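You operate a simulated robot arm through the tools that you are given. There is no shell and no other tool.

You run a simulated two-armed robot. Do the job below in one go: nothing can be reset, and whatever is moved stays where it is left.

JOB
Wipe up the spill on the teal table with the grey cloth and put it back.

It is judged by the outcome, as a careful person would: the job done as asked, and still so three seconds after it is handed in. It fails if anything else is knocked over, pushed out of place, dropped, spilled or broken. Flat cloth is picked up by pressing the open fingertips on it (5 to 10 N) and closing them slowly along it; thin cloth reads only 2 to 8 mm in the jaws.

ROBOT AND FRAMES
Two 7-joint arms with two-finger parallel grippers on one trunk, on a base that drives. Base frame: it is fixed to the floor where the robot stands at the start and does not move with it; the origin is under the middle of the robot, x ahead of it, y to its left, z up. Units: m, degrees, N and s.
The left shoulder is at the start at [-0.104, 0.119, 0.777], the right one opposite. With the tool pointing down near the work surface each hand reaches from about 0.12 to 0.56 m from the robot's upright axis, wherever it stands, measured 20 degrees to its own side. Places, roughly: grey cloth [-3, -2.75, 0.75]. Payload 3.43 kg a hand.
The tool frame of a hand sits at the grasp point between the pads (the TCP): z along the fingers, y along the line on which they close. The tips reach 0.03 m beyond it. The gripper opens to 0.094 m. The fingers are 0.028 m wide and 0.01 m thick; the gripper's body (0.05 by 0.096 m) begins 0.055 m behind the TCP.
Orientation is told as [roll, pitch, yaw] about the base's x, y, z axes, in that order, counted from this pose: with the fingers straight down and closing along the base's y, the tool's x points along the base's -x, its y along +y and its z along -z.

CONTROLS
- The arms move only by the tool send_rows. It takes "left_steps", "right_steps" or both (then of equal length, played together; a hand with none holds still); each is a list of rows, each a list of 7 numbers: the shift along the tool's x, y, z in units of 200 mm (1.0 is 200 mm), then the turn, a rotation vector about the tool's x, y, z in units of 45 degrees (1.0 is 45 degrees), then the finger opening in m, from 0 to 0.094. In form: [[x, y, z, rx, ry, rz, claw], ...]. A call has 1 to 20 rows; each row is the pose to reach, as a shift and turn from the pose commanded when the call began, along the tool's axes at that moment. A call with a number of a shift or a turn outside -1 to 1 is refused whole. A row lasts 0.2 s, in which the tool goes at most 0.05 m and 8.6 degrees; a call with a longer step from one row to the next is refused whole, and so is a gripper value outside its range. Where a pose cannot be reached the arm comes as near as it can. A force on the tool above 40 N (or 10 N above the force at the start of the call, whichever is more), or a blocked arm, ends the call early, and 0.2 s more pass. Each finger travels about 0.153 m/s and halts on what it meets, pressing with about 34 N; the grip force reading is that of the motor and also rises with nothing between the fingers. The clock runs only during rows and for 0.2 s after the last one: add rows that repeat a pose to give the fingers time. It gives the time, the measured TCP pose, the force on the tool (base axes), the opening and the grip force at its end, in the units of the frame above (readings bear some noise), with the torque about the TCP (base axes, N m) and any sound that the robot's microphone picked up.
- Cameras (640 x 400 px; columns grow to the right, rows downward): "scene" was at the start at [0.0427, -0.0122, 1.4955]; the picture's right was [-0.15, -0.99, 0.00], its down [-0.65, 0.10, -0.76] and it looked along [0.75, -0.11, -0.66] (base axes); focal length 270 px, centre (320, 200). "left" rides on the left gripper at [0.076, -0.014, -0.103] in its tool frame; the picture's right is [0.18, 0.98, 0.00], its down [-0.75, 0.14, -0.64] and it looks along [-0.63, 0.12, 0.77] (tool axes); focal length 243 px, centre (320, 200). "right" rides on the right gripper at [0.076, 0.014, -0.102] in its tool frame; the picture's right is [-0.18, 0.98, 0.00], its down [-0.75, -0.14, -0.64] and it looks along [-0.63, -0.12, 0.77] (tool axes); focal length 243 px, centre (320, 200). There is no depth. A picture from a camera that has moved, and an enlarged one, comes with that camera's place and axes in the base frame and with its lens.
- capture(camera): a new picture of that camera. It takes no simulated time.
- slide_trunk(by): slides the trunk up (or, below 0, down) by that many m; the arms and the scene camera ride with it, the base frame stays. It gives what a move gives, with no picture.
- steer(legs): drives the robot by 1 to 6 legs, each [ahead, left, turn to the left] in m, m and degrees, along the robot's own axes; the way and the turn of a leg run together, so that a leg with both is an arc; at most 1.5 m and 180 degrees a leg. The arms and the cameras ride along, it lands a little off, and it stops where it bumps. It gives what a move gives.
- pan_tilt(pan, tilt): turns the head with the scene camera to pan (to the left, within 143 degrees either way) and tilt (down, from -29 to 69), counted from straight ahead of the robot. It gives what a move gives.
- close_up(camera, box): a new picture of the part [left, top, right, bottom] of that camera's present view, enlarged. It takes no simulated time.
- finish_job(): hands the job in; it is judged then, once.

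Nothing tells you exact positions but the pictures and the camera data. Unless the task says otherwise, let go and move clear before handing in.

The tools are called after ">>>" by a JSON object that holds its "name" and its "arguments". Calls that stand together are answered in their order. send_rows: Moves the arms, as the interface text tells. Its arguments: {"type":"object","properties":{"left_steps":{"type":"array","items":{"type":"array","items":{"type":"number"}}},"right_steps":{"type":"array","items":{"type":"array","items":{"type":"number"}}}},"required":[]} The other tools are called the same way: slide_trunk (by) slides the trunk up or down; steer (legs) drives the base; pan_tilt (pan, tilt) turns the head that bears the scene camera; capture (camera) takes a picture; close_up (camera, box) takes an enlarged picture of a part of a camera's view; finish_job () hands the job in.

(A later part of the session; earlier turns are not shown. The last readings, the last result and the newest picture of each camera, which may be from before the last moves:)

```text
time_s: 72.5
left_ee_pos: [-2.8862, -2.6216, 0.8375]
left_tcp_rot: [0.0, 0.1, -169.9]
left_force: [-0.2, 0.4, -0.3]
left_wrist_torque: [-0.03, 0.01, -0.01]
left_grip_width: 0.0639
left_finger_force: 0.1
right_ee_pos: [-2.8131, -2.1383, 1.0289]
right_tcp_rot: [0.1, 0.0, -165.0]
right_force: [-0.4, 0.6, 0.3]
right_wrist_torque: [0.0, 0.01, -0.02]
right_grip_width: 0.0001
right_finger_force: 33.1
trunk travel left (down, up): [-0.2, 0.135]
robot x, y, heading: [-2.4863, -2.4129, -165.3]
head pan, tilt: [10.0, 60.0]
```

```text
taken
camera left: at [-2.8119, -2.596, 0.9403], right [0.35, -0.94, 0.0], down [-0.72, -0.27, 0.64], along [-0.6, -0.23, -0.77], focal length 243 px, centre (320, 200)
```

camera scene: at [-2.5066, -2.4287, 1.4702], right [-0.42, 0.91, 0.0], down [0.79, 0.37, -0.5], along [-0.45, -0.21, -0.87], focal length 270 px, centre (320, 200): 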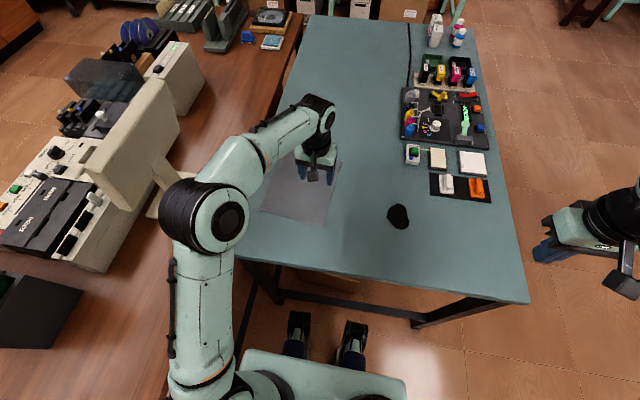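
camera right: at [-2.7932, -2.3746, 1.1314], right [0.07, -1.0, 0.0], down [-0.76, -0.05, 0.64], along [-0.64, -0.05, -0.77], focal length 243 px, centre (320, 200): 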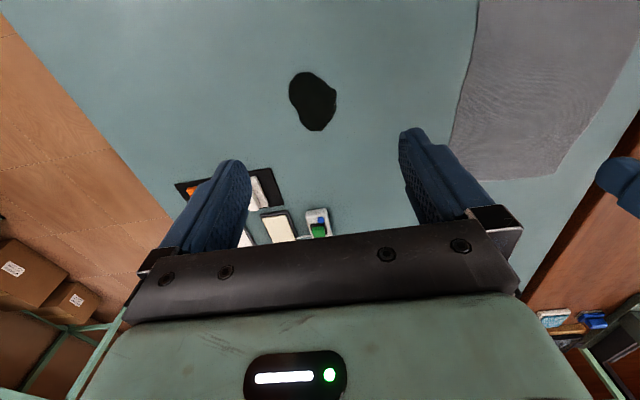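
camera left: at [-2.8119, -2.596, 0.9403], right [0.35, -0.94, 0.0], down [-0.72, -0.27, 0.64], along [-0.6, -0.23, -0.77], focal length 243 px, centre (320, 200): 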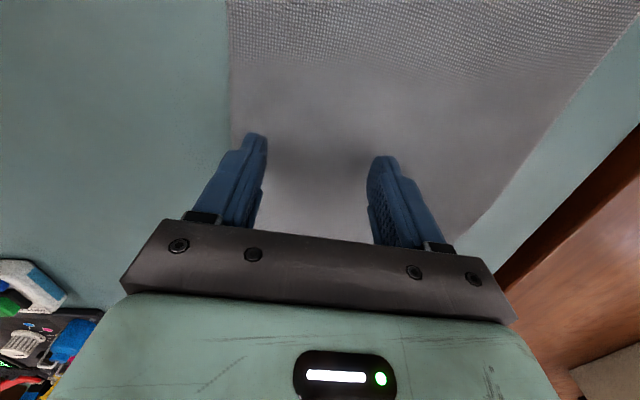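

The fingertips are both over cloth, a few millimetres above it. I lower in small steps to find contact.

>>> {"name": "send_rows", "arguments": {"left_steps": [[0, 0, 0.01, 0, 0, 0, 0.064], [0, 0, 0.02, 0, 0, 0, 0.064], [0, 0, 0.03, 0, 0, 0, 0.064]]}}

```text
time_s: 73.3
left_ee_pos: [-2.8854, -2.6212, 0.8333]
left_tcp_rot: [-0.1, -0.1, -170.0]
left_force: [-0.9, 0.6, -0.5]
left_wrist_torque: [-0.02, 0.02, -0.01]
left_grip_width: 0.0639
left_finger_force: 0.2
right_ee_pos: [-2.8136, -2.138, 1.0289]
right_tcp_rot: [0.1, 0.0, -165.0]
right_force: [0.5, -0.4, -0.1]
right_wrist_torque: [0.0, 0.02, 0.0]
right_grip_width: 0.0
right_finger_force: 32.7
trunk travel left (down, up): [-0.2, 0.135]
robot x, y, heading: [-2.4913, -2.4162, -165.1]
head pan, tilt: [10.0, 60.0]
```

>>> {"name": "send_rows", "arguments": {"left_steps": [[0, 0, 0.008, 0, 0, 0, 0.064], [0, 0, 0.016, 0, 0, 0, 0.064]]}}

```text
time_s: 73.9
left_ee_pos: [-2.8866, -2.6222, 0.8311]
left_tcp_rot: [0.0, -0.3, -170.1]
left_force: [0.8, -1.3, 15.9]
left_wrist_torque: [0.03, -0.16, 0.02]
left_grip_width: 0.0638
left_finger_force: 0.1
right_ee_pos: [-2.8118, -2.1384, 1.0294]
right_tcp_rot: [0.0, -0.1, -165.0]
right_force: [-0.3, -0.2, -0.7]
right_wrist_torque: [-0.02, 0.0, 0.02]
right_grip_width: 0.0001
right_finger_force: 33.1
trunk travel left (down, up): [-0.2, 0.135]
robot x, y, heading: [-2.4869, -2.4143, -165.2]
head pan, tilt: [10.0, 60.0]
```

Contact at 16 N, a bit too much; I ease up by about a millimetre to get 5 to 10 N.

>>> {"name": "send_rows", "arguments": {"left_steps": [[0, 0, -0.004, 0, 0, 0, 0.064], [0, 0, -0.004, 0, 0, 0, 0.064]]}}

```text
time_s: 74.5
left_ee_pos: [-2.886, -2.6221, 0.8311]
left_tcp_rot: [0.0, -0.3, -170.0]
left_force: [-0.8, -2.3, 20.1]
left_wrist_torque: [0.06, -0.13, -0.03]
left_grip_width: 0.0637
left_finger_force: 0.1
right_ee_pos: [-2.812, -2.1375, 1.0283]
right_tcp_rot: [0.0, 0.0, -165.0]
right_force: [-1.1, 0.2, -0.3]
right_wrist_torque: [0.01, -0.03, 0.0]
right_grip_width: 0.0001
right_finger_force: 33.1
trunk travel left (down, up): [-0.2, 0.135]
robot x, y, heading: [-2.4919, -2.4127, -165.1]
head pan, tilt: [10.0, 60.0]
```

>>> {"name": "send_rows", "arguments": {"left_steps": [[0, 0, -0.006, 0, 0, 0, 0.064], [0, 0, -0.006, 0, 0, 0, 0.064], [0, 0, -0.006, 0, 0, 0, 0.064]]}}

```text
time_s: 75.3
left_ee_pos: [-2.8851, -2.6226, 0.8313]
left_tcp_rot: [0.0, -0.1, -170.1]
left_force: [-1.9, 0.8, 14.1]
left_wrist_torque: [0.14, 0.12, 0.06]
left_grip_width: 0.0641
left_finger_force: 0.0
right_ee_pos: [-2.8129, -2.1383, 1.028]
right_tcp_rot: [0.0, 0.0, -164.9]
right_force: [0.0, -0.2, 0.0]
right_wrist_torque: [0.0, 0.01, -0.03]
right_grip_width: 0.0001
right_finger_force: 33.2
trunk travel left (down, up): [-0.2, 0.135]
robot x, y, heading: [-2.4924, -2.4125, -165.2]
head pan, tilt: [10.0, 60.0]
```

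>>> {"name": "send_rows", "arguments": {"left_steps": [[0, 0, -0.005, 0, 0, 0, 0.064], [0, 0, -0.005, 0, 0, 0, 0.064], [0, 0, -0.005, 0, 0, 0, 0.064]]}}

```text
time_s: 76.1
left_ee_pos: [-2.8857, -2.6232, 0.8319]
left_tcp_rot: [0.0, 0.1, -170.0]
left_force: [-0.6, -0.7, 4.5]
left_wrist_torque: [0.09, -0.01, 0.03]
left_grip_width: 0.064
left_finger_force: 0.0
right_ee_pos: [-2.8122, -2.1385, 1.0302]
right_tcp_rot: [0.0, -0.1, -165.1]
right_force: [0.3, 0.0, -0.7]
right_wrist_torque: [-0.04, -0.01, 0.0]
right_grip_width: 0.0
right_finger_force: 33.6
trunk travel left (down, up): [-0.2, 0.135]
robot x, y, heading: [-2.488, -2.4131, -165.2]
head pan, tilt: [10.0, 60.0]
```

About 10 N per millimetre. I press 0.3 mm more for about 7 N and begin closing slowly.

>>> {"name": "send_rows", "arguments": {"left_steps": [[0, 0, 0.0015, 0, 0, 0, 0.064], [0, 0, 0.0015, 0, 0, 0, 0.06], [0, 0, 0.0015, 0, 0, 0, 0.056], [0, 0, 0.0015, 0, 0, 0, 0.052], [0, 0, 0.0015, 0, 0, 0, 0.048], [0, 0, 0.0015, 0, 0, 0, 0.044]]}}

>>> {"name": "capture", "arguments": {"camera": "left"}}

```text
time_s: 77.5
left_ee_pos: [-2.8846, -2.623, 0.8313]
left_tcp_rot: [0.0, 0.1, -170.0]
left_force: [0.3, 0.7, 0.8]
left_wrist_torque: [0.02, 0.0, 0.01]
left_grip_width: 0.044
left_finger_force: 0.2
right_ee_pos: [-2.8119, -2.1388, 1.0296]
right_tcp_rot: [0.0, 0.0, -165.0]
right_force: [-0.3, 0.7, -0.2]
right_wrist_torque: [-0.01, 0.02, -0.01]
right_grip_width: 0.0002
right_finger_force: 32.6
trunk travel left (down, up): [-0.2, 0.135]
robot x, y, heading: [-2.4868, -2.4102, -165.0]
head pan, tilt: [10.0, 60.0]
```

```text
taken
camera left: at [-2.812, -2.5962, 0.9336], right [0.35, -0.94, 0.0], down [-0.72, -0.27, 0.64], along [-0.6, -0.23, -0.77], focal length 243 px, centre (320, 200)
```

left: 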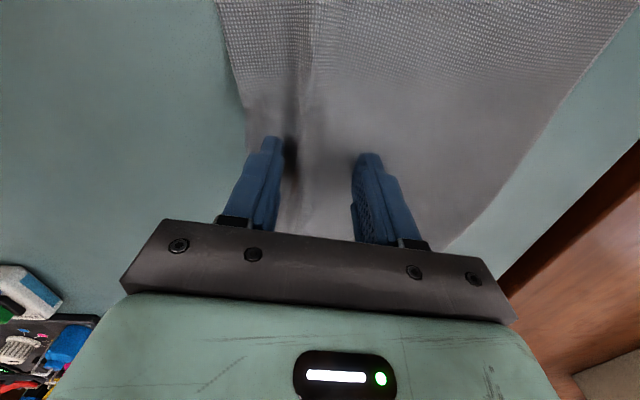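

A fold is forming between the fingers, but the pressing force dropped to about 1 N. I press 0.6 mm more and keep closing slowly.

>>> {"name": "send_rows", "arguments": {"left_steps": [[0, 0, 0.003, 0, 0, 0, 0.044], [0, 0, 0.003, 0, 0, 0, 0.04], [0, 0, 0.003, 0, 0, 0, 0.037], [0, 0, 0.003, 0, 0, 0, 0.034]]}}

```text
time_s: 78.5
left_ee_pos: [-2.8844, -2.622, 0.8308]
left_tcp_rot: [0.0, -0.2, -169.9]
left_force: [-0.6, -0.6, 6.7]
left_wrist_torque: [0.04, 0.0, -0.04]
left_grip_width: 0.0339
left_finger_force: 0.1
right_ee_pos: [-2.8121, -2.1382, 1.0288]
right_tcp_rot: [0.0, -0.1, -165.0]
right_force: [-0.4, -0.4, 0.2]
right_wrist_torque: [-0.01, 0.01, -0.02]
right_grip_width: 0.0002
right_finger_force: 33.0
trunk travel left (down, up): [-0.2, 0.135]
robot x, y, heading: [-2.4911, -2.4104, -165.2]
head pan, tilt: [10.0, 60.0]
```

Pressing at about 7 N now; I continue closing.

>>> {"name": "send_rows", "arguments": {"left_steps": [[0, 0, 0.0005, 0, 0, 0, 0.031], [0, 0, 0.0005, 0, 0, 0, 0.028], [0, 0, 0.001, 0, 0, 0, 0.025], [0, 0, 0.001, 0, 0, 0, 0.022], [0, 0, 0.001, 0, 0, 0, 0.019], [0, 0, 0.001, 0, 0, 0, 0.016]]}}

>>> {"name": "capture", "arguments": {"camera": "left"}}

```text
time_s: 79.9
left_ee_pos: [-2.8854, -2.6222, 0.8315]
left_tcp_rot: [0.0, 0.0, -170.0]
left_force: [0.0, -0.2, 11.7]
left_wrist_torque: [0.04, -0.05, 0.0]
left_grip_width: 0.0149
left_finger_force: 0.1
right_ee_pos: [-2.8117, -2.1382, 1.0292]
right_tcp_rot: [0.0, -0.1, -165.0]
right_force: [-0.3, -0.3, 0.2]
right_wrist_torque: [0.01, -0.03, 0.01]
right_grip_width: 0.0
right_finger_force: 33.4
trunk travel left (down, up): [-0.2, 0.135]
robot x, y, heading: [-2.4904, -2.4128, -165.2]
head pan, tilt: [10.0, 60.0]
```

```text
taken
camera left: at [-2.8117, -2.5958, 0.9334], right [0.35, -0.94, 0.0], down [-0.72, -0.27, 0.64], along [-0.6, -0.23, -0.77], focal length 243 px, centre (320, 200)
```

left: 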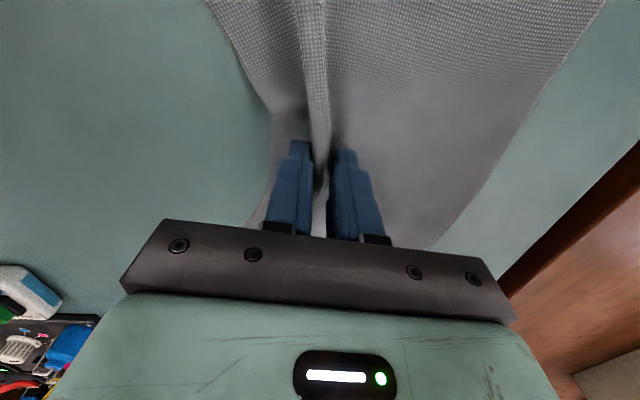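

A clean fold sits between the fingers. I ease the press slightly and close fully.

>>> {"name": "send_rows", "arguments": {"left_steps": [[0, 0, -0.0015, 0, 0, 0, 0.013], [0, 0, -0.0015, 0, 0, 0, 0.01], [0, 0, -0.0015, 0, 0, 0, 0.007], [0, 0, -0.0015, 0, 0, 0, 0.004], [0, 0, -0.0015, 0, 0, 0, 0.0], [0, 0, -0.0015, 0, 0, 0, 0.0], [0, 0, -0.0015, 0, 0, 0, 0.0]]}}

>>> {"name": "capture", "arguments": {"camera": "left"}}

```text
time_s: 81.5
left_ee_pos: [-2.8849, -2.6221, 0.8318]
left_tcp_rot: [0.0, -0.1, -170.1]
left_force: [-0.6, 1.0, 10.2]
left_wrist_torque: [0.08, -0.01, 0.01]
left_grip_width: 0.0018
left_finger_force: 34.1
right_ee_pos: [-2.8125, -2.1386, 1.0301]
right_tcp_rot: [0.0, -0.1, -165.0]
right_force: [0.0, -0.1, 0.8]
right_wrist_torque: [0.0, 0.0, 0.0]
right_grip_width: 0.0002
right_finger_force: 33.1
trunk travel left (down, up): [-0.2, 0.135]
robot x, y, heading: [-2.4866, -2.4104, -165.5]
head pan, tilt: [10.0, 60.0]
```

```text
taken
camera left: at [-2.8119, -2.5959, 0.9334], right [0.35, -0.94, 0.0], down [-0.72, -0.27, 0.64], along [-0.6, -0.23, -0.77], focal length 243 px, centre (320, 200)
```

left: 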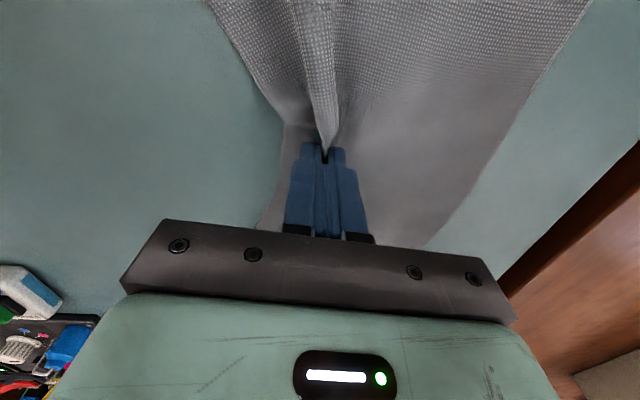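

The jaws read 1.8 mm, about right for thin cloth. I lift 6 cm to see whether it comes up.

>>> {"name": "send_rows", "arguments": {"left_steps": [[0, 0, -0.05, 0, 0, 0, 0.0], [0, 0, -0.12, 0, 0, 0, 0.0], [0, 0, -0.2, 0, 0, 0, 0.0], [0, 0, -0.3, 0, 0, 0, 0.0], [0, 0, -0.3, 0, 0, 0, 0.0]]}}

>>> {"name": "capture", "arguments": {"camera": "left"}}

>>> {"name": "capture", "arguments": {"camera": "scene"}}

```text
time_s: 82.7
left_ee_pos: [-2.8849, -2.6223, 0.891]
left_tcp_rot: [0.0, 0.0, -170.0]
left_force: [-0.7, 0.2, -0.2]
left_wrist_torque: [0.0, 0.02, 0.0]
left_grip_width: 0.0017
left_finger_force: 34.1
right_ee_pos: [-2.8125, -2.1387, 1.0289]
right_tcp_rot: [-0.1, 0.0, -165.0]
right_force: [0.4, -0.4, 0.9]
right_wrist_torque: [0.0, 0.0, 0.01]
right_grip_width: 0.0
right_finger_force: 33.5
trunk travel left (down, up): [-0.2, 0.135]
robot x, y, heading: [-2.49, -2.4119, -164.9]
head pan, tilt: [10.0, 60.0]
```

```text
taken
camera left: at [-2.8123, -2.5957, 0.9936], right [0.35, -0.94, 0.0], down [-0.72, -0.27, 0.64], along [-0.6, -0.23, -0.77], focal length 243 px, centre (320, 200)
```

left: 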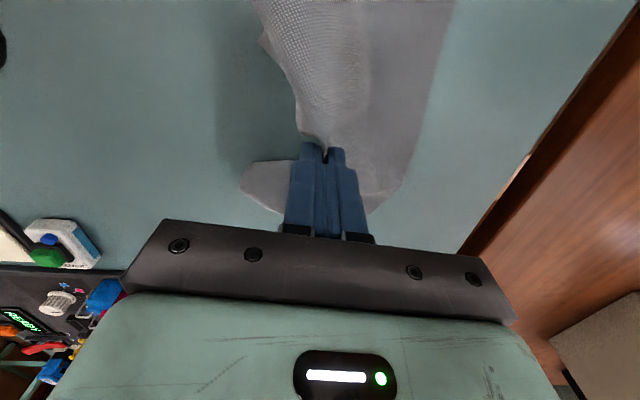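

```text
taken
camera scene: at [-2.5069, -2.4287, 1.4702], right [-0.42, 0.91, 0.0], down [0.79, 0.37, -0.5], along [-0.45, -0.21, -0.87], focal length 270 px, centre (320, 200)
```

scene: 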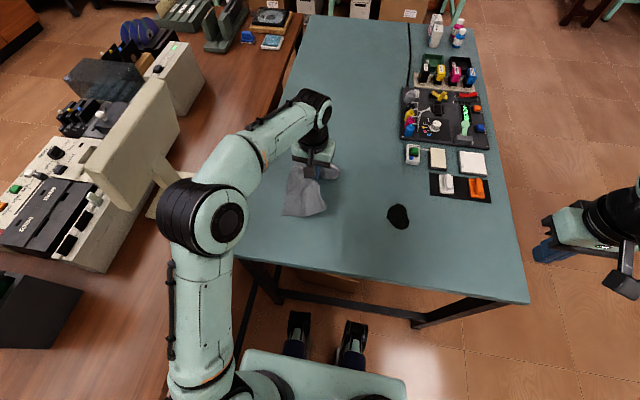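

The cloth is held and lifts cleanly. The spill is centred about [-2.90, -2.37]; I carry the cloth to its left side, lowering so that the cloth trails to the left, away from the objects.

>>> {"name": "send_rows", "arguments": {"left_steps": [[0.02, -0.12, 0.0, 0, 0, 0, 0.0], [0.05, -0.27, 0.0, 0, 0, 0, 0.0], [0.08, -0.42, 0.04, 0, 0, 0, 0.0], [0.11, -0.57, 0.1, 0, 0, 0, 0.0], [0.13, -0.72, 0.16, 0, 0, 0, 0.0], [0.13, -0.8, 0.2, 0, 0, 0, 0.0], [0.13, -0.8, 0.2, 0, 0, 0, 0.0]]}}

>>> {"name": "capture", "arguments": {"camera": "left"}}

>>> {"name": "capture", "arguments": {"camera": "scene"}}

```text
time_s: 84.3
left_ee_pos: [-2.8864, -2.46, 0.8516]
left_tcp_rot: [0.0, -0.1, -170.0]
left_force: [0.2, 0.6, 0.2]
left_wrist_torque: [-0.01, 0.0, -0.01]
left_grip_width: 0.0017
left_finger_force: 34.1
right_ee_pos: [-2.8111, -2.1391, 1.0288]
right_tcp_rot: [0.0, -0.1, -165.0]
right_force: [0.0, 0.6, -0.6]
right_wrist_torque: [0.01, 0.0, 0.0]
right_grip_width: 0.0
right_finger_force: 33.2
trunk travel left (down, up): [-0.2, 0.135]
robot x, y, heading: [-2.4897, -2.4099, -164.9]
head pan, tilt: [10.0, 60.0]
```

```text
taken
camera left: at [-2.8134, -2.4337, 0.9531], right [0.35, -0.94, 0.0], down [-0.72, -0.27, 0.64], along [-0.6, -0.23, -0.77], focal length 243 px, centre (320, 200)
```

left: 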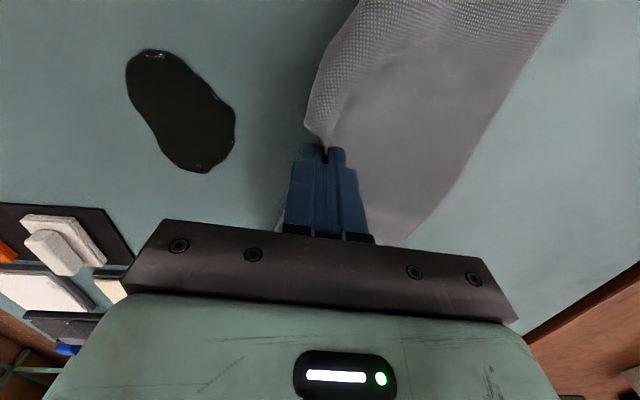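

```text
taken
camera scene: at [-2.5067, -2.4288, 1.4702], right [-0.42, 0.91, 0.0], down [0.79, 0.37, -0.5], along [-0.45, -0.21, -0.87], focal length 270 px, centre (320, 200)
```

scene: 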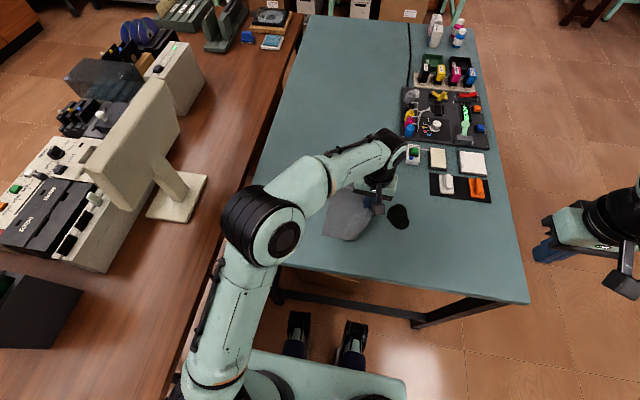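

The cloth trails nicely to the left and the spill is 6 to 12 cm to the right of the fingers. I lower to light contact just left of the spill.

>>> {"name": "send_rows", "arguments": {"left_steps": [[0, -0.03, 0.03, 0, 0, 0, 0.0], [0, -0.06, 0.06, 0, 0, 0, 0.0], [0, -0.09, 0.085, 0, 0, 0, 0.0], [0, -0.12, 0.1, 0, 0, 0, 0.0], [0, -0.12, 0.1, 0, 0, 0, 0.0]]}}

>>> {"name": "capture", "arguments": {"camera": "left"}}

```text
time_s: 85.5
left_ee_pos: [-2.8923, -2.4369, 0.8315]
left_tcp_rot: [0.1, -0.2, -169.9]
left_force: [-0.2, -1.2, 7.9]
left_wrist_torque: [-0.11, -0.08, -0.03]
left_grip_width: 0.0021
left_finger_force: 34.0
right_ee_pos: [-2.8119, -2.139, 1.0299]
right_tcp_rot: [0.0, 0.0, -165.0]
right_force: [-0.3, 0.0, 0.1]
right_wrist_torque: [-0.03, -0.02, -0.03]
right_grip_width: 0.0002
right_finger_force: 33.2
trunk travel left (down, up): [-0.2, 0.135]
robot x, y, heading: [-2.4874, -2.4119, -165.1]
head pan, tilt: [10.0, 60.0]
```

```text
taken
camera left: at [-2.8177, -2.4103, 0.934], right [0.35, -0.94, 0.0], down [-0.72, -0.27, 0.64], along [-0.6, -0.23, -0.76], focal length 243 px, centre (320, 200)
```

left: 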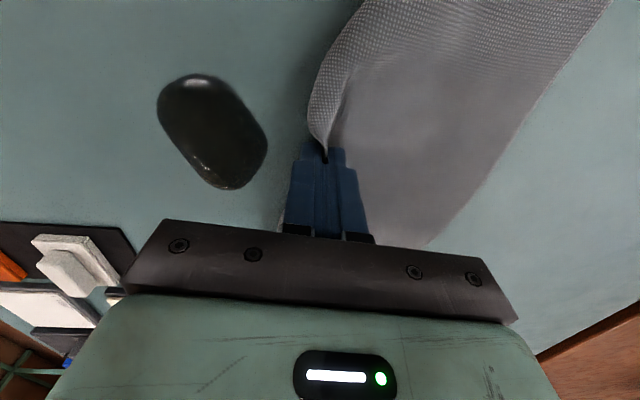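

Contact at 8 N with the spill right beside the fingers. I make the first wiping stroke to the right across the middle of the spill.

>>> {"name": "send_rows", "arguments": {"left_steps": [[0, -0.07, 0, 0, 0, 0, 0.0], [0, -0.14, 0, 0, 0, 0, 0.0], [0, -0.21, 0, 0, 0, 0, 0.0], [0, -0.28, 0, 0, 0, 0, 0.0], [0, -0.35, 0, 0, 0, 0, 0.0], [0, -0.42, 0, 0, 0, 0, 0.0], [0, -0.49, 0, 0, 0, 0, 0.0], [0, -0.55, 0, 0, 0, 0, 0.0]]}}

>>> {"name": "capture", "arguments": {"camera": "left"}}

>>> {"name": "close_up", "arguments": {"camera": "scene", "box": [320, 130, 480, 230]}}

```text
time_s: 87.3
left_ee_pos: [-2.9104, -2.3284, 0.8315]
left_tcp_rot: [-0.1, -0.1, -169.9]
left_force: [1.3, -4.3, 10.0]
left_wrist_torque: [-0.18, -0.1, -0.04]
left_grip_width: 0.0022
left_finger_force: 34.1
right_ee_pos: [-2.812, -2.1386, 1.0303]
right_tcp_rot: [0.0, -0.1, -165.0]
right_force: [0.1, 1.0, -0.6]
right_wrist_torque: [0.02, 0.02, -0.03]
right_grip_width: 0.0001
right_finger_force: 32.9
trunk travel left (down, up): [-0.2, 0.135]
robot x, y, heading: [-2.4852, -2.4128, -165.2]
head pan, tilt: [10.0, 60.0]
```

```text
taken
camera left: at [-2.8369, -2.3022, 0.934], right [0.35, -0.94, 0.0], down [-0.72, -0.27, 0.64], along [-0.6, -0.23, -0.77], focal length 243 px, centre (320, 200)
```

left: 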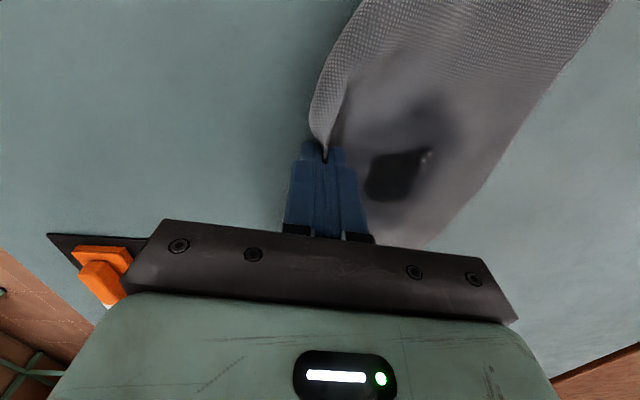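

```text
4.00 times, centred on (400, 180) of scene
camera zoom: at [-2.5061, -2.4291, 1.4702], right [-0.42, 0.91, 0.0], down [0.79, 0.37, -0.5], along [-0.45, -0.21, -0.87], focal length 1079 px, centre (0, 280)
```

zoom: 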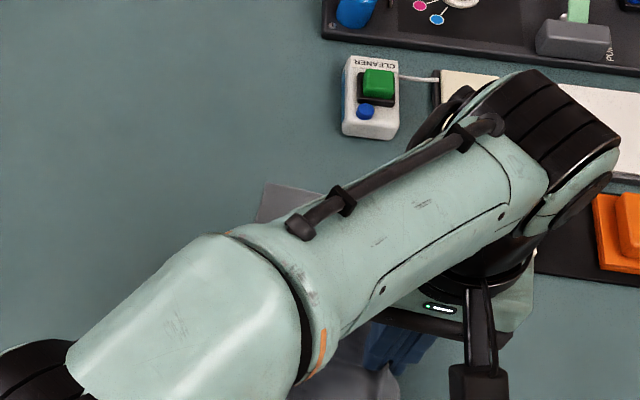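

The cloth has been drawn over the spill and is picking up the dark liquid. I lift 10 cm and move back left to see what is left.

>>> {"name": "send_rows", "arguments": {"left_steps": [[0, 0, -0.1, 0, 0, 0, 0.0], [0, 0, -0.28, 0, 0, 0, 0.0], [0, 0.05, -0.45, 0, 0, 0, 0.0], [0.03, 0.2, -0.5, 0, 0, 0, 0.0], [0.06, 0.37, -0.5, 0, 0, 0, 0.0], [0.1, 0.54, -0.5, 0, 0, 0, 0.0], [0.14, 0.7, -0.5, 0, 0, 0, 0.0], [0.14, 0.7, -0.5, 0, 0, 0, 0.0]]}}

>>> {"name": "capture", "arguments": {"camera": "left"}}

>>> {"name": "close_up", "arguments": {"camera": "scene", "box": [280, 120, 520, 270]}}

```text
time_s: 89.1
left_ee_pos: [-2.8599, -2.4617, 0.9295]
left_tcp_rot: [-0.1, -0.1, -170.0]
left_force: [0.3, -0.1, -0.5]
left_wrist_torque: [-0.01, 0.0, -0.01]
left_grip_width: 0.0018
left_finger_force: 33.5
right_ee_pos: [-2.8129, -2.1383, 1.0296]
right_tcp_rot: [0.0, 0.0, -164.9]
right_force: [0.6, 0.2, 0.5]
right_wrist_torque: [0.03, -0.04, -0.01]
right_grip_width: 0.0
right_finger_force: 33.0
trunk travel left (down, up): [-0.2, 0.135]
robot x, y, heading: [-2.4906, -2.4094, -165.4]
head pan, tilt: [10.0, 60.0]
```

```text
taken
camera left: at [-2.7859, -2.435, 1.0327], right [0.35, -0.94, 0.0], down [-0.72, -0.27, 0.64], along [-0.6, -0.23, -0.77], focal length 243 px, centre (320, 200)
```

left: 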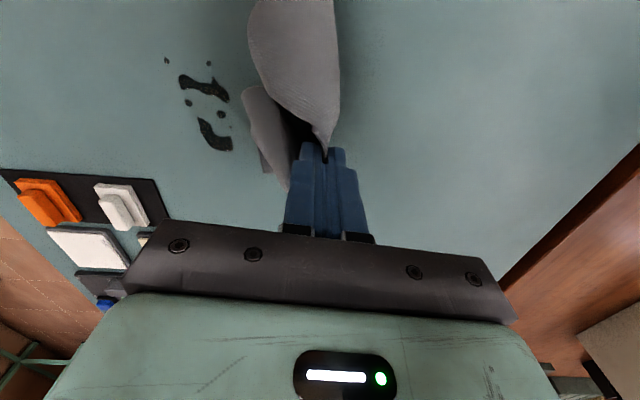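

```text
2.67 times, centred on (400, 195) of scene
camera zoom: at [-2.507, -2.4283, 1.4702], right [-0.42, 0.91, 0.0], down [0.79, 0.36, -0.5], along [-0.45, -0.21, -0.87], focal length 720 px, centre (107, 213)
```

zoom: 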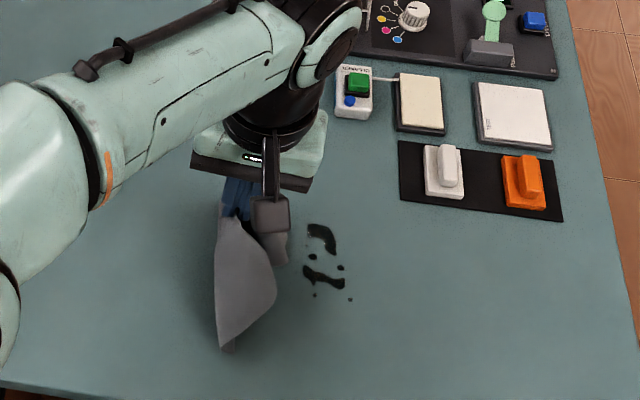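

Wiping works: the middle strip is clean and two dark arcs plus small dots remain on either side. I do a second stroke along the robot-side arc and lift back.

>>> {"name": "send_rows", "arguments": {"left_steps": [[0.02, -0.06, 0.12, 0, 0, 0, 0.0], [0.04, -0.12, 0.28, 0, 0, 0, 0.0], [0.06, -0.17, 0.42, 0, 0, 0, 0.0], [0.06, -0.21, 0.48, 0, 0, 0, 0.0], [0.06, -0.24, 0.5, 0, 0, 0, 0.0], [0.06, -0.31, 0.5, 0, 0, 0, 0.0], [0.06, -0.38, 0.5, 0, 0, 0, 0.0], [0.06, -0.45, 0.5, 0, 0, 0, 0.0], [0.06, -0.52, 0.5, 0, 0, 0, 0.0], [0.06, -0.59, 0.5, 0, 0, 0, 0.0], [0.06, -0.66, 0.5, 0, 0, 0, 0.0], [0.06, -0.72, 0.5, 0, 0, 0, 0.0]]}}

>>> {"name": "send_rows", "arguments": {"left_steps": [[0, 0, -0.1, 0, 0, 0, 0.0], [0, 0, -0.28, 0, 0, 0, 0.0], [0, 0.05, -0.45, 0, 0, 0, 0.0], [-0.03, 0.2, -0.5, 0, 0, 0, 0.0], [-0.06, 0.37, -0.5, 0, 0, 0, 0.0], [-0.08, 0.54, -0.5, 0, 0, 0, 0.0], [-0.08, 0.72, -0.5, 0, 0, 0, 0.0], [-0.08, 0.72, -0.5, 0, 0, 0, 0.0]]}}

>>> {"name": "capture", "arguments": {"camera": "left"}}

>>> {"name": "close_up", "arguments": {"camera": "scene", "box": [280, 120, 520, 270]}}

```text
time_s: 91.7
left_ee_pos: [-2.8726, -2.3185, 0.8335]
left_tcp_rot: [0.0, -0.3, -170.0]
left_force: [0.6, -6.8, 25.3]
left_wrist_torque: [-0.33, 0.06, 0.01]
left_grip_width: 0.0019
left_finger_force: 33.9
right_ee_pos: [-2.8117, -2.1394, 1.0301]
right_tcp_rot: [0.0, -0.1, -164.9]
right_force: [-0.1, -0.3, 0.6]
right_wrist_torque: [0.0, 0.0, 0.01]
right_grip_width: 0.0001
right_finger_force: 32.8
trunk travel left (down, up): [-0.2, 0.135]
robot x, y, heading: [-2.4903, -2.4108, -165.1]
head pan, tilt: [10.0, 60.0]
```

```text
time_s: 93.5
left_ee_pos: [-2.8631, -2.4622, 0.9304]
left_tcp_rot: [0.0, 0.0, -170.0]
left_force: [0.1, 0.5, 0.0]
left_wrist_torque: [0.03, 0.0, 0.0]
left_grip_width: 0.0018
left_finger_force: 33.3
right_ee_pos: [-2.8129, -2.1378, 1.0293]
right_tcp_rot: [-0.1, -0.1, -165.0]
right_force: [0.4, 0.7, 0.1]
right_wrist_torque: [0.0, -0.01, 0.05]
right_grip_width: 0.0002
right_finger_force: 32.4
trunk travel left (down, up): [-0.2, 0.135]
robot x, y, heading: [-2.4878, -2.411, -164.9]
head pan, tilt: [10.0, 60.0]
```

```text
taken
camera left: at [-2.789, -2.4359, 1.033], right [0.35, -0.94, 0.0], down [-0.72, -0.27, 0.64], along [-0.6, -0.23, -0.77], focal length 243 px, centre (320, 200)
```

left: 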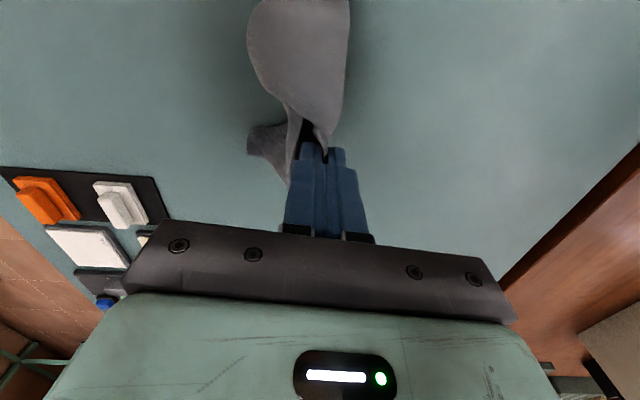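

```text
2.67 times, centred on (400, 195) of scene
camera zoom: at [-2.507, -2.4282, 1.4702], right [-0.42, 0.91, 0.0], down [0.79, 0.36, -0.5], along [-0.45, -0.21, -0.87], focal length 720 px, centre (107, 213)
```

zoom: 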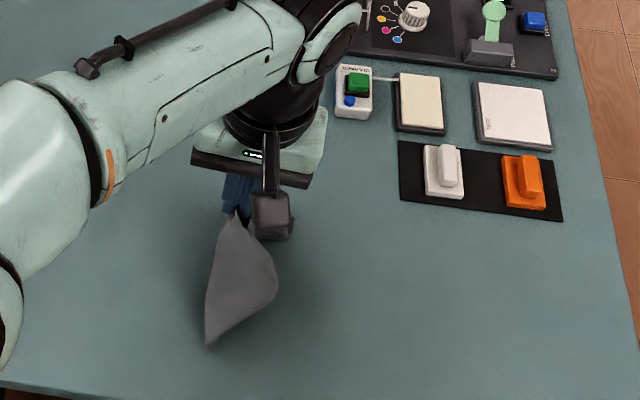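

The spill looks completely gone. I zoom in on where it was to check for any leftover spots.

>>> {"name": "close_up", "arguments": {"camera": "scene", "box": [360, 185, 440, 235]}}

>>> {"name": "close_up", "arguments": {"camera": "left", "box": [100, 20, 300, 170]}}

```text
8.00 times, centred on (400, 210) of scene
camera zoom: at [-2.507, -2.4282, 1.4702], right [-0.42, 0.91, 0.0], down [0.79, 0.36, -0.5], along [-0.45, -0.21, -0.87], focal length 2158 px, centre (-320, 120)
```

zoom: 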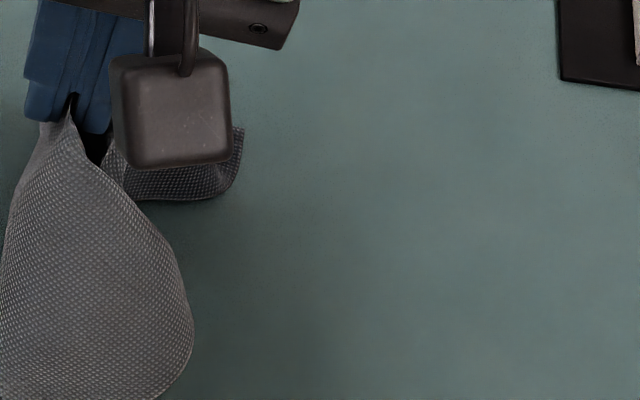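

```text
2.67 times, centred on (200, 95) of left
camera zoom: at [-2.789, -2.4359, 1.033], right [0.35, -0.94, 0.0], down [-0.72, -0.27, 0.64], along [-0.6, -0.23, -0.77], focal length 647 px, centre (640, 480)
```

zoom: 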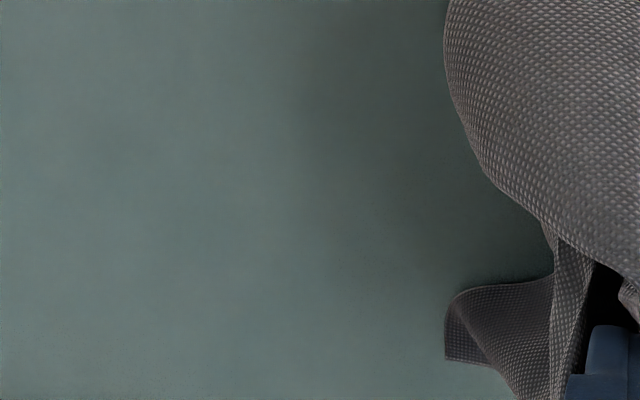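

No trace is visible from either camera. For thoroughness I make one more pass, slightly toward the far side of where the spill was, staying clear of the tools on the mat.

>>> {"name": "send_rows", "arguments": {"left_steps": [[-0.06, -0.06, 0.12, 0, 0, 0, 0.0], [-0.12, -0.12, 0.28, 0, 0, 0, 0.0], [-0.18, -0.17, 0.42, 0, 0, 0, 0.0], [-0.19, -0.21, 0.47, 0, 0, 0, 0.0], [-0.19, -0.24, 0.488, 0, 0, 0, 0.0], [-0.19, -0.31, 0.488, 0, 0, 0, 0.0], [-0.19, -0.38, 0.488, 0, 0, 0, 0.0], [-0.19, -0.45, 0.488, 0, 0, 0, 0.0], [-0.19, -0.52, 0.488, 0, 0, 0, 0.0], [-0.19, -0.59, 0.488, 0, 0, 0, 0.0], [-0.19, -0.66, 0.488, 0, 0, 0, 0.0]]}}

>>> {"name": "capture", "arguments": {"camera": "scene"}}

>>> {"name": "capture", "arguments": {"camera": "left"}}

```text
time_s: 95.9
left_ee_pos: [-2.9233, -2.3396, 0.8341]
left_tcp_rot: [0.1, 0.0, -169.9]
left_force: [0.3, -1.8, 3.8]
left_wrist_torque: [-0.07, -0.05, 0.0]
left_grip_width: 0.0019
left_finger_force: 34.0
right_ee_pos: [-2.8126, -2.1391, 1.0294]
right_tcp_rot: [0.0, -0.1, -165.0]
right_force: [0.0, 0.5, 0.1]
right_wrist_torque: [0.02, 0.03, -0.02]
right_grip_width: 0.0
right_finger_force: 33.3
trunk travel left (down, up): [-0.2, 0.135]
robot x, y, heading: [-2.49, -2.4142, -165.0]
head pan, tilt: [10.0, 60.0]
```

```text
taken
camera scene: at [-2.5065, -2.4287, 1.4702], right [-0.42, 0.91, 0.0], down [0.79, 0.37, -0.5], along [-0.45, -0.21, -0.87], focal length 270 px, centre (320, 200)
```

scene: 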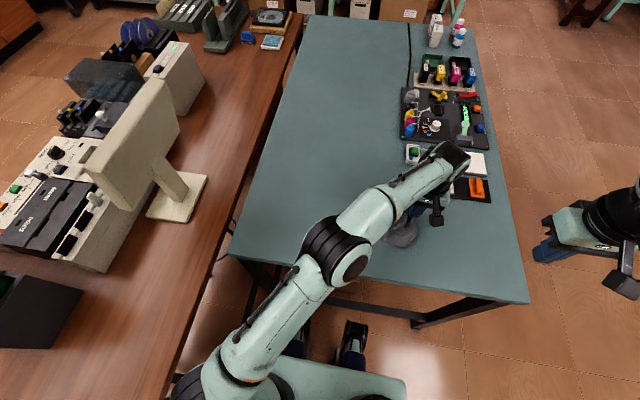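

```text
taken
camera left: at [-2.8497, -2.3124, 0.936], right [0.35, -0.94, 0.0], down [-0.72, -0.27, 0.64], along [-0.6, -0.23, -0.77], focal length 243 px, centre (320, 200)
```

left: 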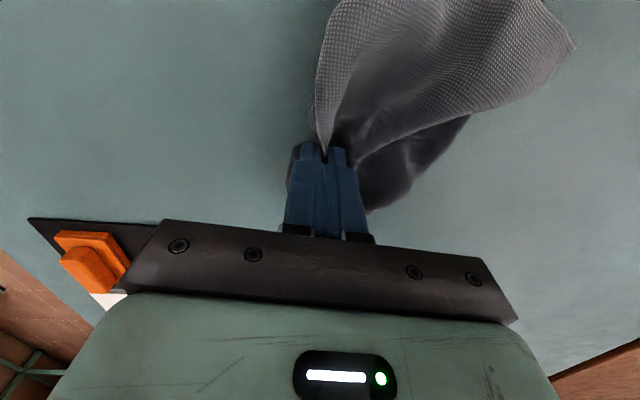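

The last pass went well, with nothing disturbed. Now I lift the cloth high enough to hang free and carry it back over its original place.

>>> {"name": "send_rows", "arguments": {"left_steps": [[0, 0, -0.1, 0, 0, 0, 0.0], [0, 0.02, -0.28, 0, 0, 0, 0.0], [0, 0.08, -0.46, 0, 0, 0, 0.0], [0, 0.2, -0.62, 0, 0, 0, 0.0], [0, 0.34, -0.78, 0, 0, 0, 0.0], [0, 0.5, -0.92, 0, 0, 0, 0.0], [0, 0.68, -1.0, 0, 0, 0, 0.0], [0, 0.84, -1.0, 0, 0, 0, 0.0], [0, 1.0, -1.0, 0, 0, 0, 0.0], [0, 1.0, -1.0, 0, 0, 0, 0.0]]}}

>>> {"name": "capture", "arguments": {"camera": "scene"}}

>>> {"name": "capture", "arguments": {"camera": "left"}}

>>> {"name": "capture", "arguments": {"camera": "right"}}

```text
time_s: 98.1
left_ee_pos: [-2.8889, -2.536, 1.0346]
left_tcp_rot: [0.0, 0.0, -170.0]
left_force: [-0.5, 0.2, -0.1]
left_wrist_torque: [-0.03, -0.01, -0.02]
left_grip_width: 0.002
left_finger_force: 34.5
right_ee_pos: [-2.8125, -2.1392, 1.0294]
right_tcp_rot: [0.0, 0.0, -164.9]
right_force: [-0.5, -0.2, 1.1]
right_wrist_torque: [0.01, -0.01, 0.02]
right_grip_width: 0.0
right_finger_force: 33.2
trunk travel left (down, up): [-0.2, 0.135]
robot x, y, heading: [-2.4893, -2.4091, -165.2]
head pan, tilt: [10.0, 60.0]
```

```text
taken
camera scene: at [-2.5069, -2.4283, 1.4702], right [-0.42, 0.91, 0.0], down [0.79, 0.36, -0.5], along [-0.45, -0.21, -0.87], focal length 270 px, centre (320, 200)
```

scene: 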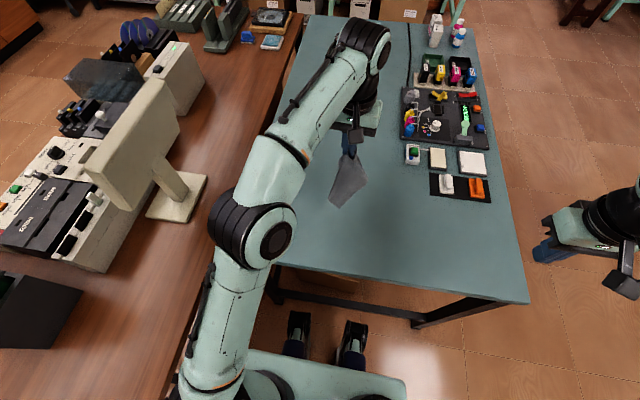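

```text
taken
camera left: at [-2.8154, -2.5096, 1.1362], right [0.35, -0.94, 0.0], down [-0.72, -0.27, 0.64], along [-0.6, -0.23, -0.77], focal length 243 px, centre (320, 200)
```

left: 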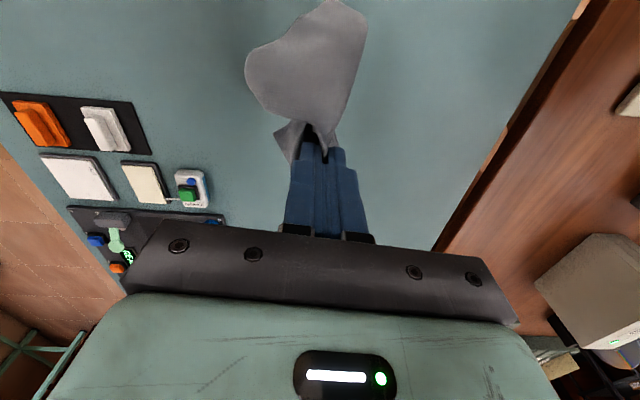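

```text
taken
camera right: at [-2.7354, -2.133, 1.131], right [0.08, -1.0, 0.0], down [-0.76, -0.06, 0.64], along [-0.64, -0.05, -0.77], focal length 243 px, centre (320, 200)
```

right: 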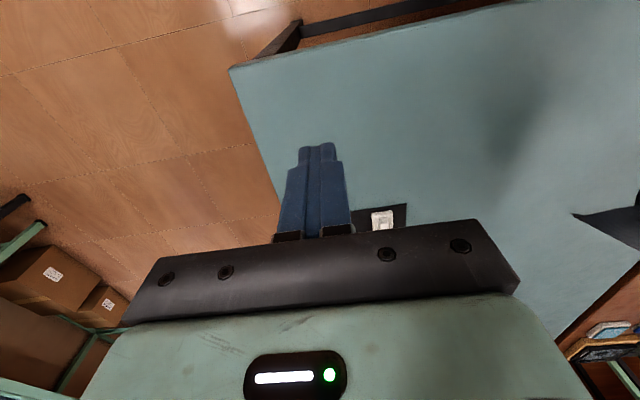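

The table looks clean and the cloth hangs free. I move left past its original grip point at moderate height, keeping the elbow away from the monitor, and then lower while coming back right so the cloth is laid out to the left.

>>> {"name": "send_rows", "arguments": {"left_steps": [[-0.02, 0.15, 0.05, 0, 0, 0, 0.0], [-0.04, 0.32, 0.12, 0, 0, 0, 0.0], [-0.058, 0.48, 0.22, 0, 0, 0, 0.0], [-0.058, 0.62, 0.34, 0, 0, 0, 0.0], [-0.058, 0.675, 0.45, 0, 0, 0, 0.0]]}}

>>> {"name": "capture", "arguments": {"camera": "scene"}}

>>> {"name": "capture", "arguments": {"camera": "left"}}

```text
time_s: 99.3
left_ee_pos: [-2.8776, -2.6703, 0.9434]
left_tcp_rot: [0.0, 0.0, -170.1]
left_force: [-0.2, 0.2, -0.5]
left_wrist_torque: [0.01, 0.02, 0.01]
left_grip_width: 0.002
left_finger_force: 34.0
right_ee_pos: [-2.8124, -2.1379, 1.0298]
right_tcp_rot: [0.0, 0.1, -165.1]
right_force: [-0.8, -1.1, -0.1]
right_wrist_torque: [0.0, 0.0, -0.04]
right_grip_width: 0.0
right_finger_force: 32.7
trunk travel left (down, up): [-0.2, 0.135]
robot x, y, heading: [-2.4867, -2.4117, -165.2]
head pan, tilt: [10.0, 60.0]
```

```text
taken
camera scene: at [-2.5069, -2.4288, 1.4702], right [-0.42, 0.91, 0.0], down [0.79, 0.37, -0.5], along [-0.45, -0.21, -0.87], focal length 270 px, centre (320, 200)
```

scene: 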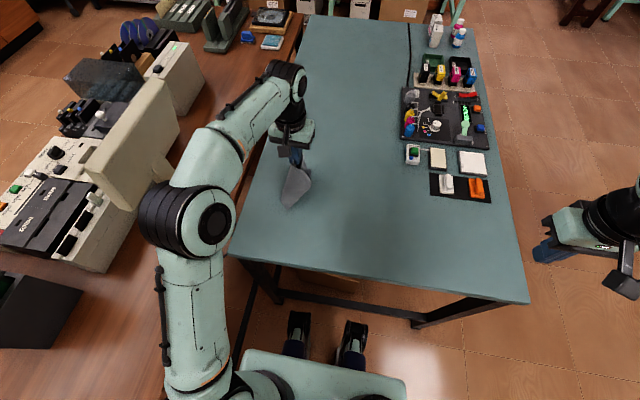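

```text
taken
camera left: at [-2.8035, -2.6441, 1.0462], right [0.35, -0.94, 0.0], down [-0.72, -0.27, 0.64], along [-0.6, -0.23, -0.77], focal length 243 px, centre (320, 200)
```

left: 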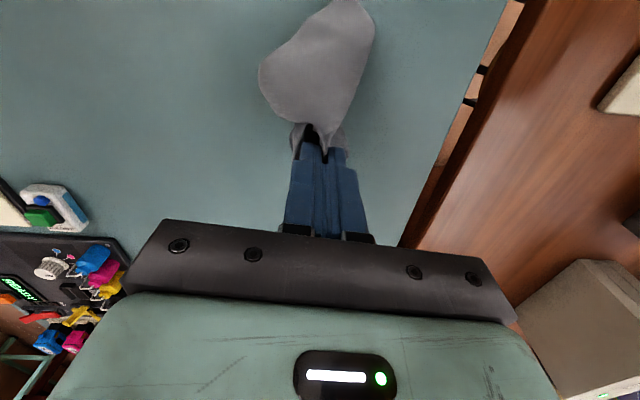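

The elbow has clearance. I continue down and right to the original grip point, stopping just above the table.

>>> {"name": "send_rows", "arguments": {"left_steps": [[0, 0.0, 0.1, 0, 0, 0, 0.0], [0, -0.03, 0.2, 0, 0, 0, 0.0], [0, -0.08, 0.29, 0, 0, 0, 0.0], [0, -0.13, 0.37, 0, 0, 0, 0.0], [0, -0.18, 0.44, 0, 0, 0, 0.0], [0, -0.22, 0.5, 0, 0, 0, 0.0], [0, -0.25, 0.53, 0, 0, 0, 0.0], [0, -0.25, 0.53, 0, 0, 0, 0.0]]}}

>>> {"name": "close_up", "arguments": {"camera": "scene", "box": [220, 120, 420, 245]}}

>>> {"name": "capture", "arguments": {"camera": "left"}}

```text
time_s: 101.1
left_ee_pos: [-2.8857, -2.6205, 0.8363]
left_tcp_rot: [0.1, -0.1, -170.1]
left_force: [0.0, -0.8, 0.3]
left_wrist_torque: [-0.01, 0.0, -0.03]
left_grip_width: 0.002
left_finger_force: 34.0
right_ee_pos: [-2.812, -2.1388, 1.0289]
right_tcp_rot: [0.0, 0.0, -165.0]
right_force: [-0.3, 0.4, -0.7]
right_wrist_torque: [0.01, 0.0, 0.03]
right_grip_width: 0.0
right_finger_force: 32.7
trunk travel left (down, up): [-0.2, 0.135]
robot x, y, heading: [-2.4896, -2.41, -164.9]
head pan, tilt: [10.0, 60.0]
```

```text
3.20 times, centred on (320, 182) of scene
camera zoom: at [-2.5067, -2.4287, 1.4702], right [-0.42, 0.91, 0.0], down [0.79, 0.37, -0.5], along [-0.45, -0.21, -0.87], focal length 863 px, centre (320, 256)
```

zoom: 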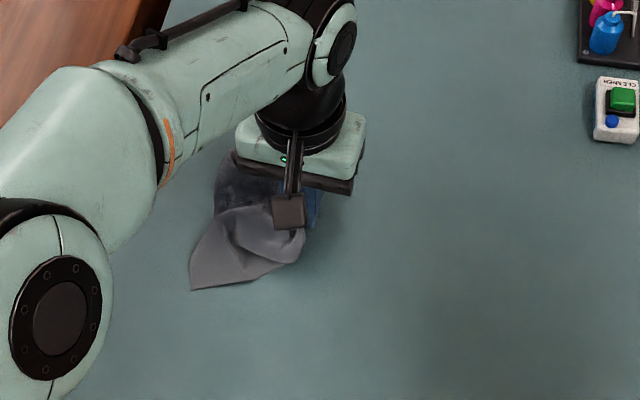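

```text
taken
camera left: at [-2.8121, -2.5947, 0.9395], right [0.35, -0.94, 0.0], down [-0.72, -0.27, 0.64], along [-0.6, -0.23, -0.77], focal length 243 px, centre (320, 200)
```

left: 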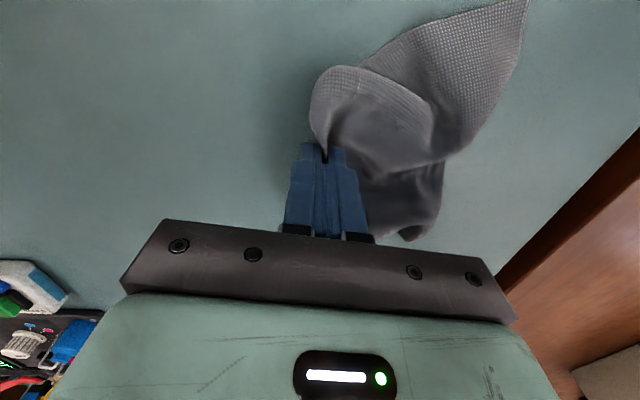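

The cloth is over its place but bunched, with its left corner about 5 cm too far right. I lift it again, go further left, and re-lay it with a longer drag to the right so that it straightens.

>>> {"name": "send_rows", "arguments": {"left_steps": [[0, 0, -0.15, 0, 0, 0, 0.0], [0, 0.02, -0.33, 0, 0, 0, 0.0], [0, 0.1, -0.5, 0, 0, 0, 0.0], [0, 0.25, -0.53, 0, 0, 0, 0.0], [0, 0.4, -0.53, 0, 0, 0, 0.0], [0, 0.52, -0.5, 0, 0, 0, 0.0], [0, 0.52, -0.5, 0, 0, 0, 0.0]]}}

>>> {"name": "capture", "arguments": {"camera": "scene"}}

>>> {"name": "capture", "arguments": {"camera": "left"}}

```text
time_s: 102.7
left_ee_pos: [-2.8671, -2.7232, 0.9385]
left_tcp_rot: [0.0, 0.0, -169.9]
left_force: [-0.1, -0.4, -0.1]
left_wrist_torque: [-0.03, -0.02, -0.01]
left_grip_width: 0.0019
left_finger_force: 33.8
right_ee_pos: [-2.8116, -2.1379, 1.0291]
right_tcp_rot: [0.1, 0.0, -165.0]
right_force: [-0.1, 0.1, -0.7]
right_wrist_torque: [0.02, 0.02, -0.01]
right_grip_width: 0.0
right_finger_force: 32.6
trunk travel left (down, up): [-0.2, 0.135]
robot x, y, heading: [-2.491, -2.411, -165.1]
head pan, tilt: [10.0, 60.0]
```

```text
taken
camera scene: at [-2.5068, -2.4284, 1.4702], right [-0.42, 0.91, 0.0], down [0.79, 0.37, -0.5], along [-0.45, -0.21, -0.87], focal length 270 px, centre (320, 200)
```

scene: 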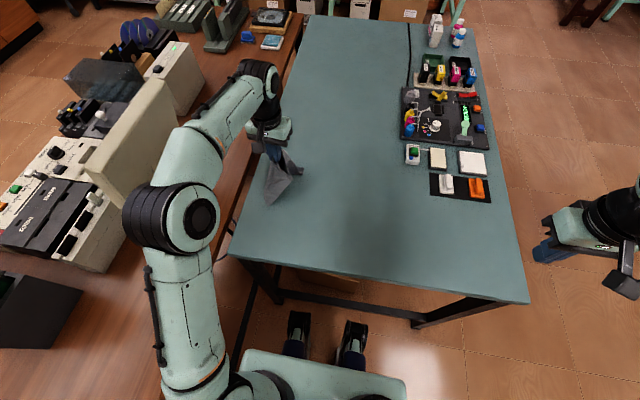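

```text
taken
camera left: at [-2.7933, -2.6977, 1.0405], right [0.35, -0.94, 0.0], down [-0.72, -0.27, 0.64], along [-0.6, -0.23, -0.77], focal length 243 px, centre (320, 200)
```

left: 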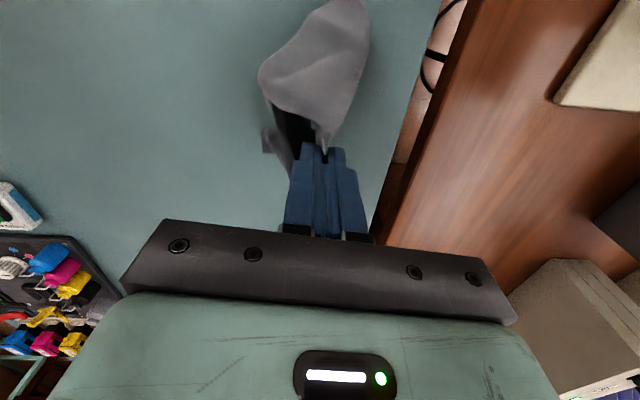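

>>> {"name": "send_rows", "arguments": {"left_steps": [[0, 0, 0.12, 0, 0, 0, 0.0], [0, -0.02, 0.26, 0, 0, 0, 0.0], [0, -0.05, 0.38, 0, 0, 0, 0.0], [0, -0.1, 0.46, 0, 0, 0, 0.0], [0, -0.16, 0.49, 0, 0, 0, 0.0], [0, -0.23, 0.5, 0, 0, 0, 0.0], [0, -0.3, 0.5, 0, 0, 0, 0.0], [0, -0.37, 0.5, 0, 0, 0, 0.0], [0, -0.44, 0.5, 0, 0, 0, 0.0], [0, -0.5, 0.5, 0, 0, 0, 0.0]]}}

>>> {"name": "close_up", "arguments": {"camera": "scene", "box": [220, 120, 420, 245]}}

>>> {"name": "capture", "arguments": {"camera": "left"}}

```text
time_s: 104.9
left_ee_pos: [-2.8846, -2.6256, 0.8369]
left_tcp_rot: [0.0, 0.0, -170.0]
left_force: [-0.4, -0.3, 0.5]
left_wrist_torque: [0.0, -0.04, 0.01]
left_grip_width: 0.0022
left_finger_force: 33.9
right_ee_pos: [-2.8129, -2.138, 1.03]
right_tcp_rot: [0.0, 0.0, -165.1]
right_force: [-0.2, 1.5, -0.3]
right_wrist_torque: [0.01, -0.02, 0.01]
right_grip_width: 0.0005
right_finger_force: 33.6
trunk travel left (down, up): [-0.2, 0.135]
robot x, y, heading: [-2.4899, -2.4115, -165.1]
head pan, tilt: [10.0, 60.0]
```

```text
3.20 times, centred on (320, 182) of scene
camera zoom: at [-2.5068, -2.4285, 1.4702], right [-0.42, 0.91, 0.0], down [0.79, 0.37, -0.5], along [-0.45, -0.21, -0.87], focal length 863 px, centre (320, 256)
```

zoom: 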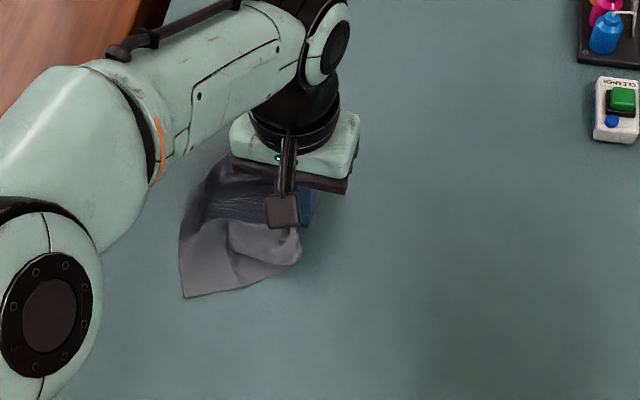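

```text
taken
camera left: at [-2.8113, -2.5993, 0.9392], right [0.35, -0.94, 0.0], down [-0.72, -0.27, 0.64], along [-0.6, -0.23, -0.77], focal length 243 px, centre (320, 200)
```

left: 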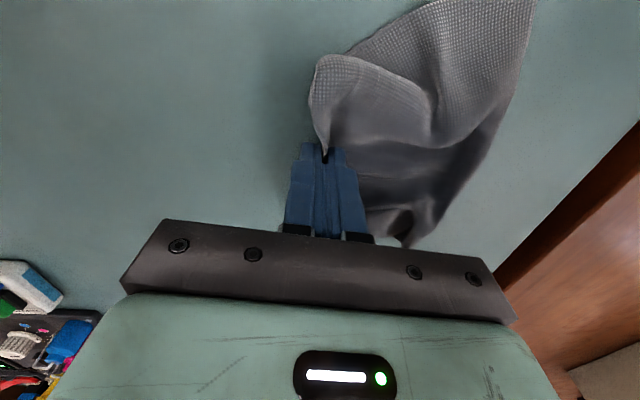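

The left part is now laid out much better. I press the pinch lightly to the table and will then open the fingers slowly, reversing the fold.

>>> {"name": "send_rows", "arguments": {"left_steps": [[0, 0, 0.01, 0, 0, 0, 0.0], [0, 0, 0.02, 0, 0, 0, 0.0], [0, 0, 0.026, 0, 0, 0, 0.0], [0, 0, 0.026, 0, 0, 0, 0.0]]}}

```text
time_s: 105.9
left_ee_pos: [-2.8854, -2.6258, 0.8321]
left_tcp_rot: [0.0, -0.2, -170.0]
left_force: [-0.9, 0.5, 2.3]
left_wrist_torque: [-0.08, 0.06, 0.0]
left_grip_width: 0.0021
left_finger_force: 34.0
right_ee_pos: [-2.8122, -2.1383, 1.0295]
right_tcp_rot: [0.0, 0.0, -165.0]
right_force: [0.4, -0.3, -0.3]
right_wrist_torque: [-0.02, -0.04, 0.0]
right_grip_width: 0.0001
right_finger_force: 33.0
trunk travel left (down, up): [-0.2, 0.135]
robot x, y, heading: [-2.4876, -2.4113, -165.2]
head pan, tilt: [10.0, 60.0]
```

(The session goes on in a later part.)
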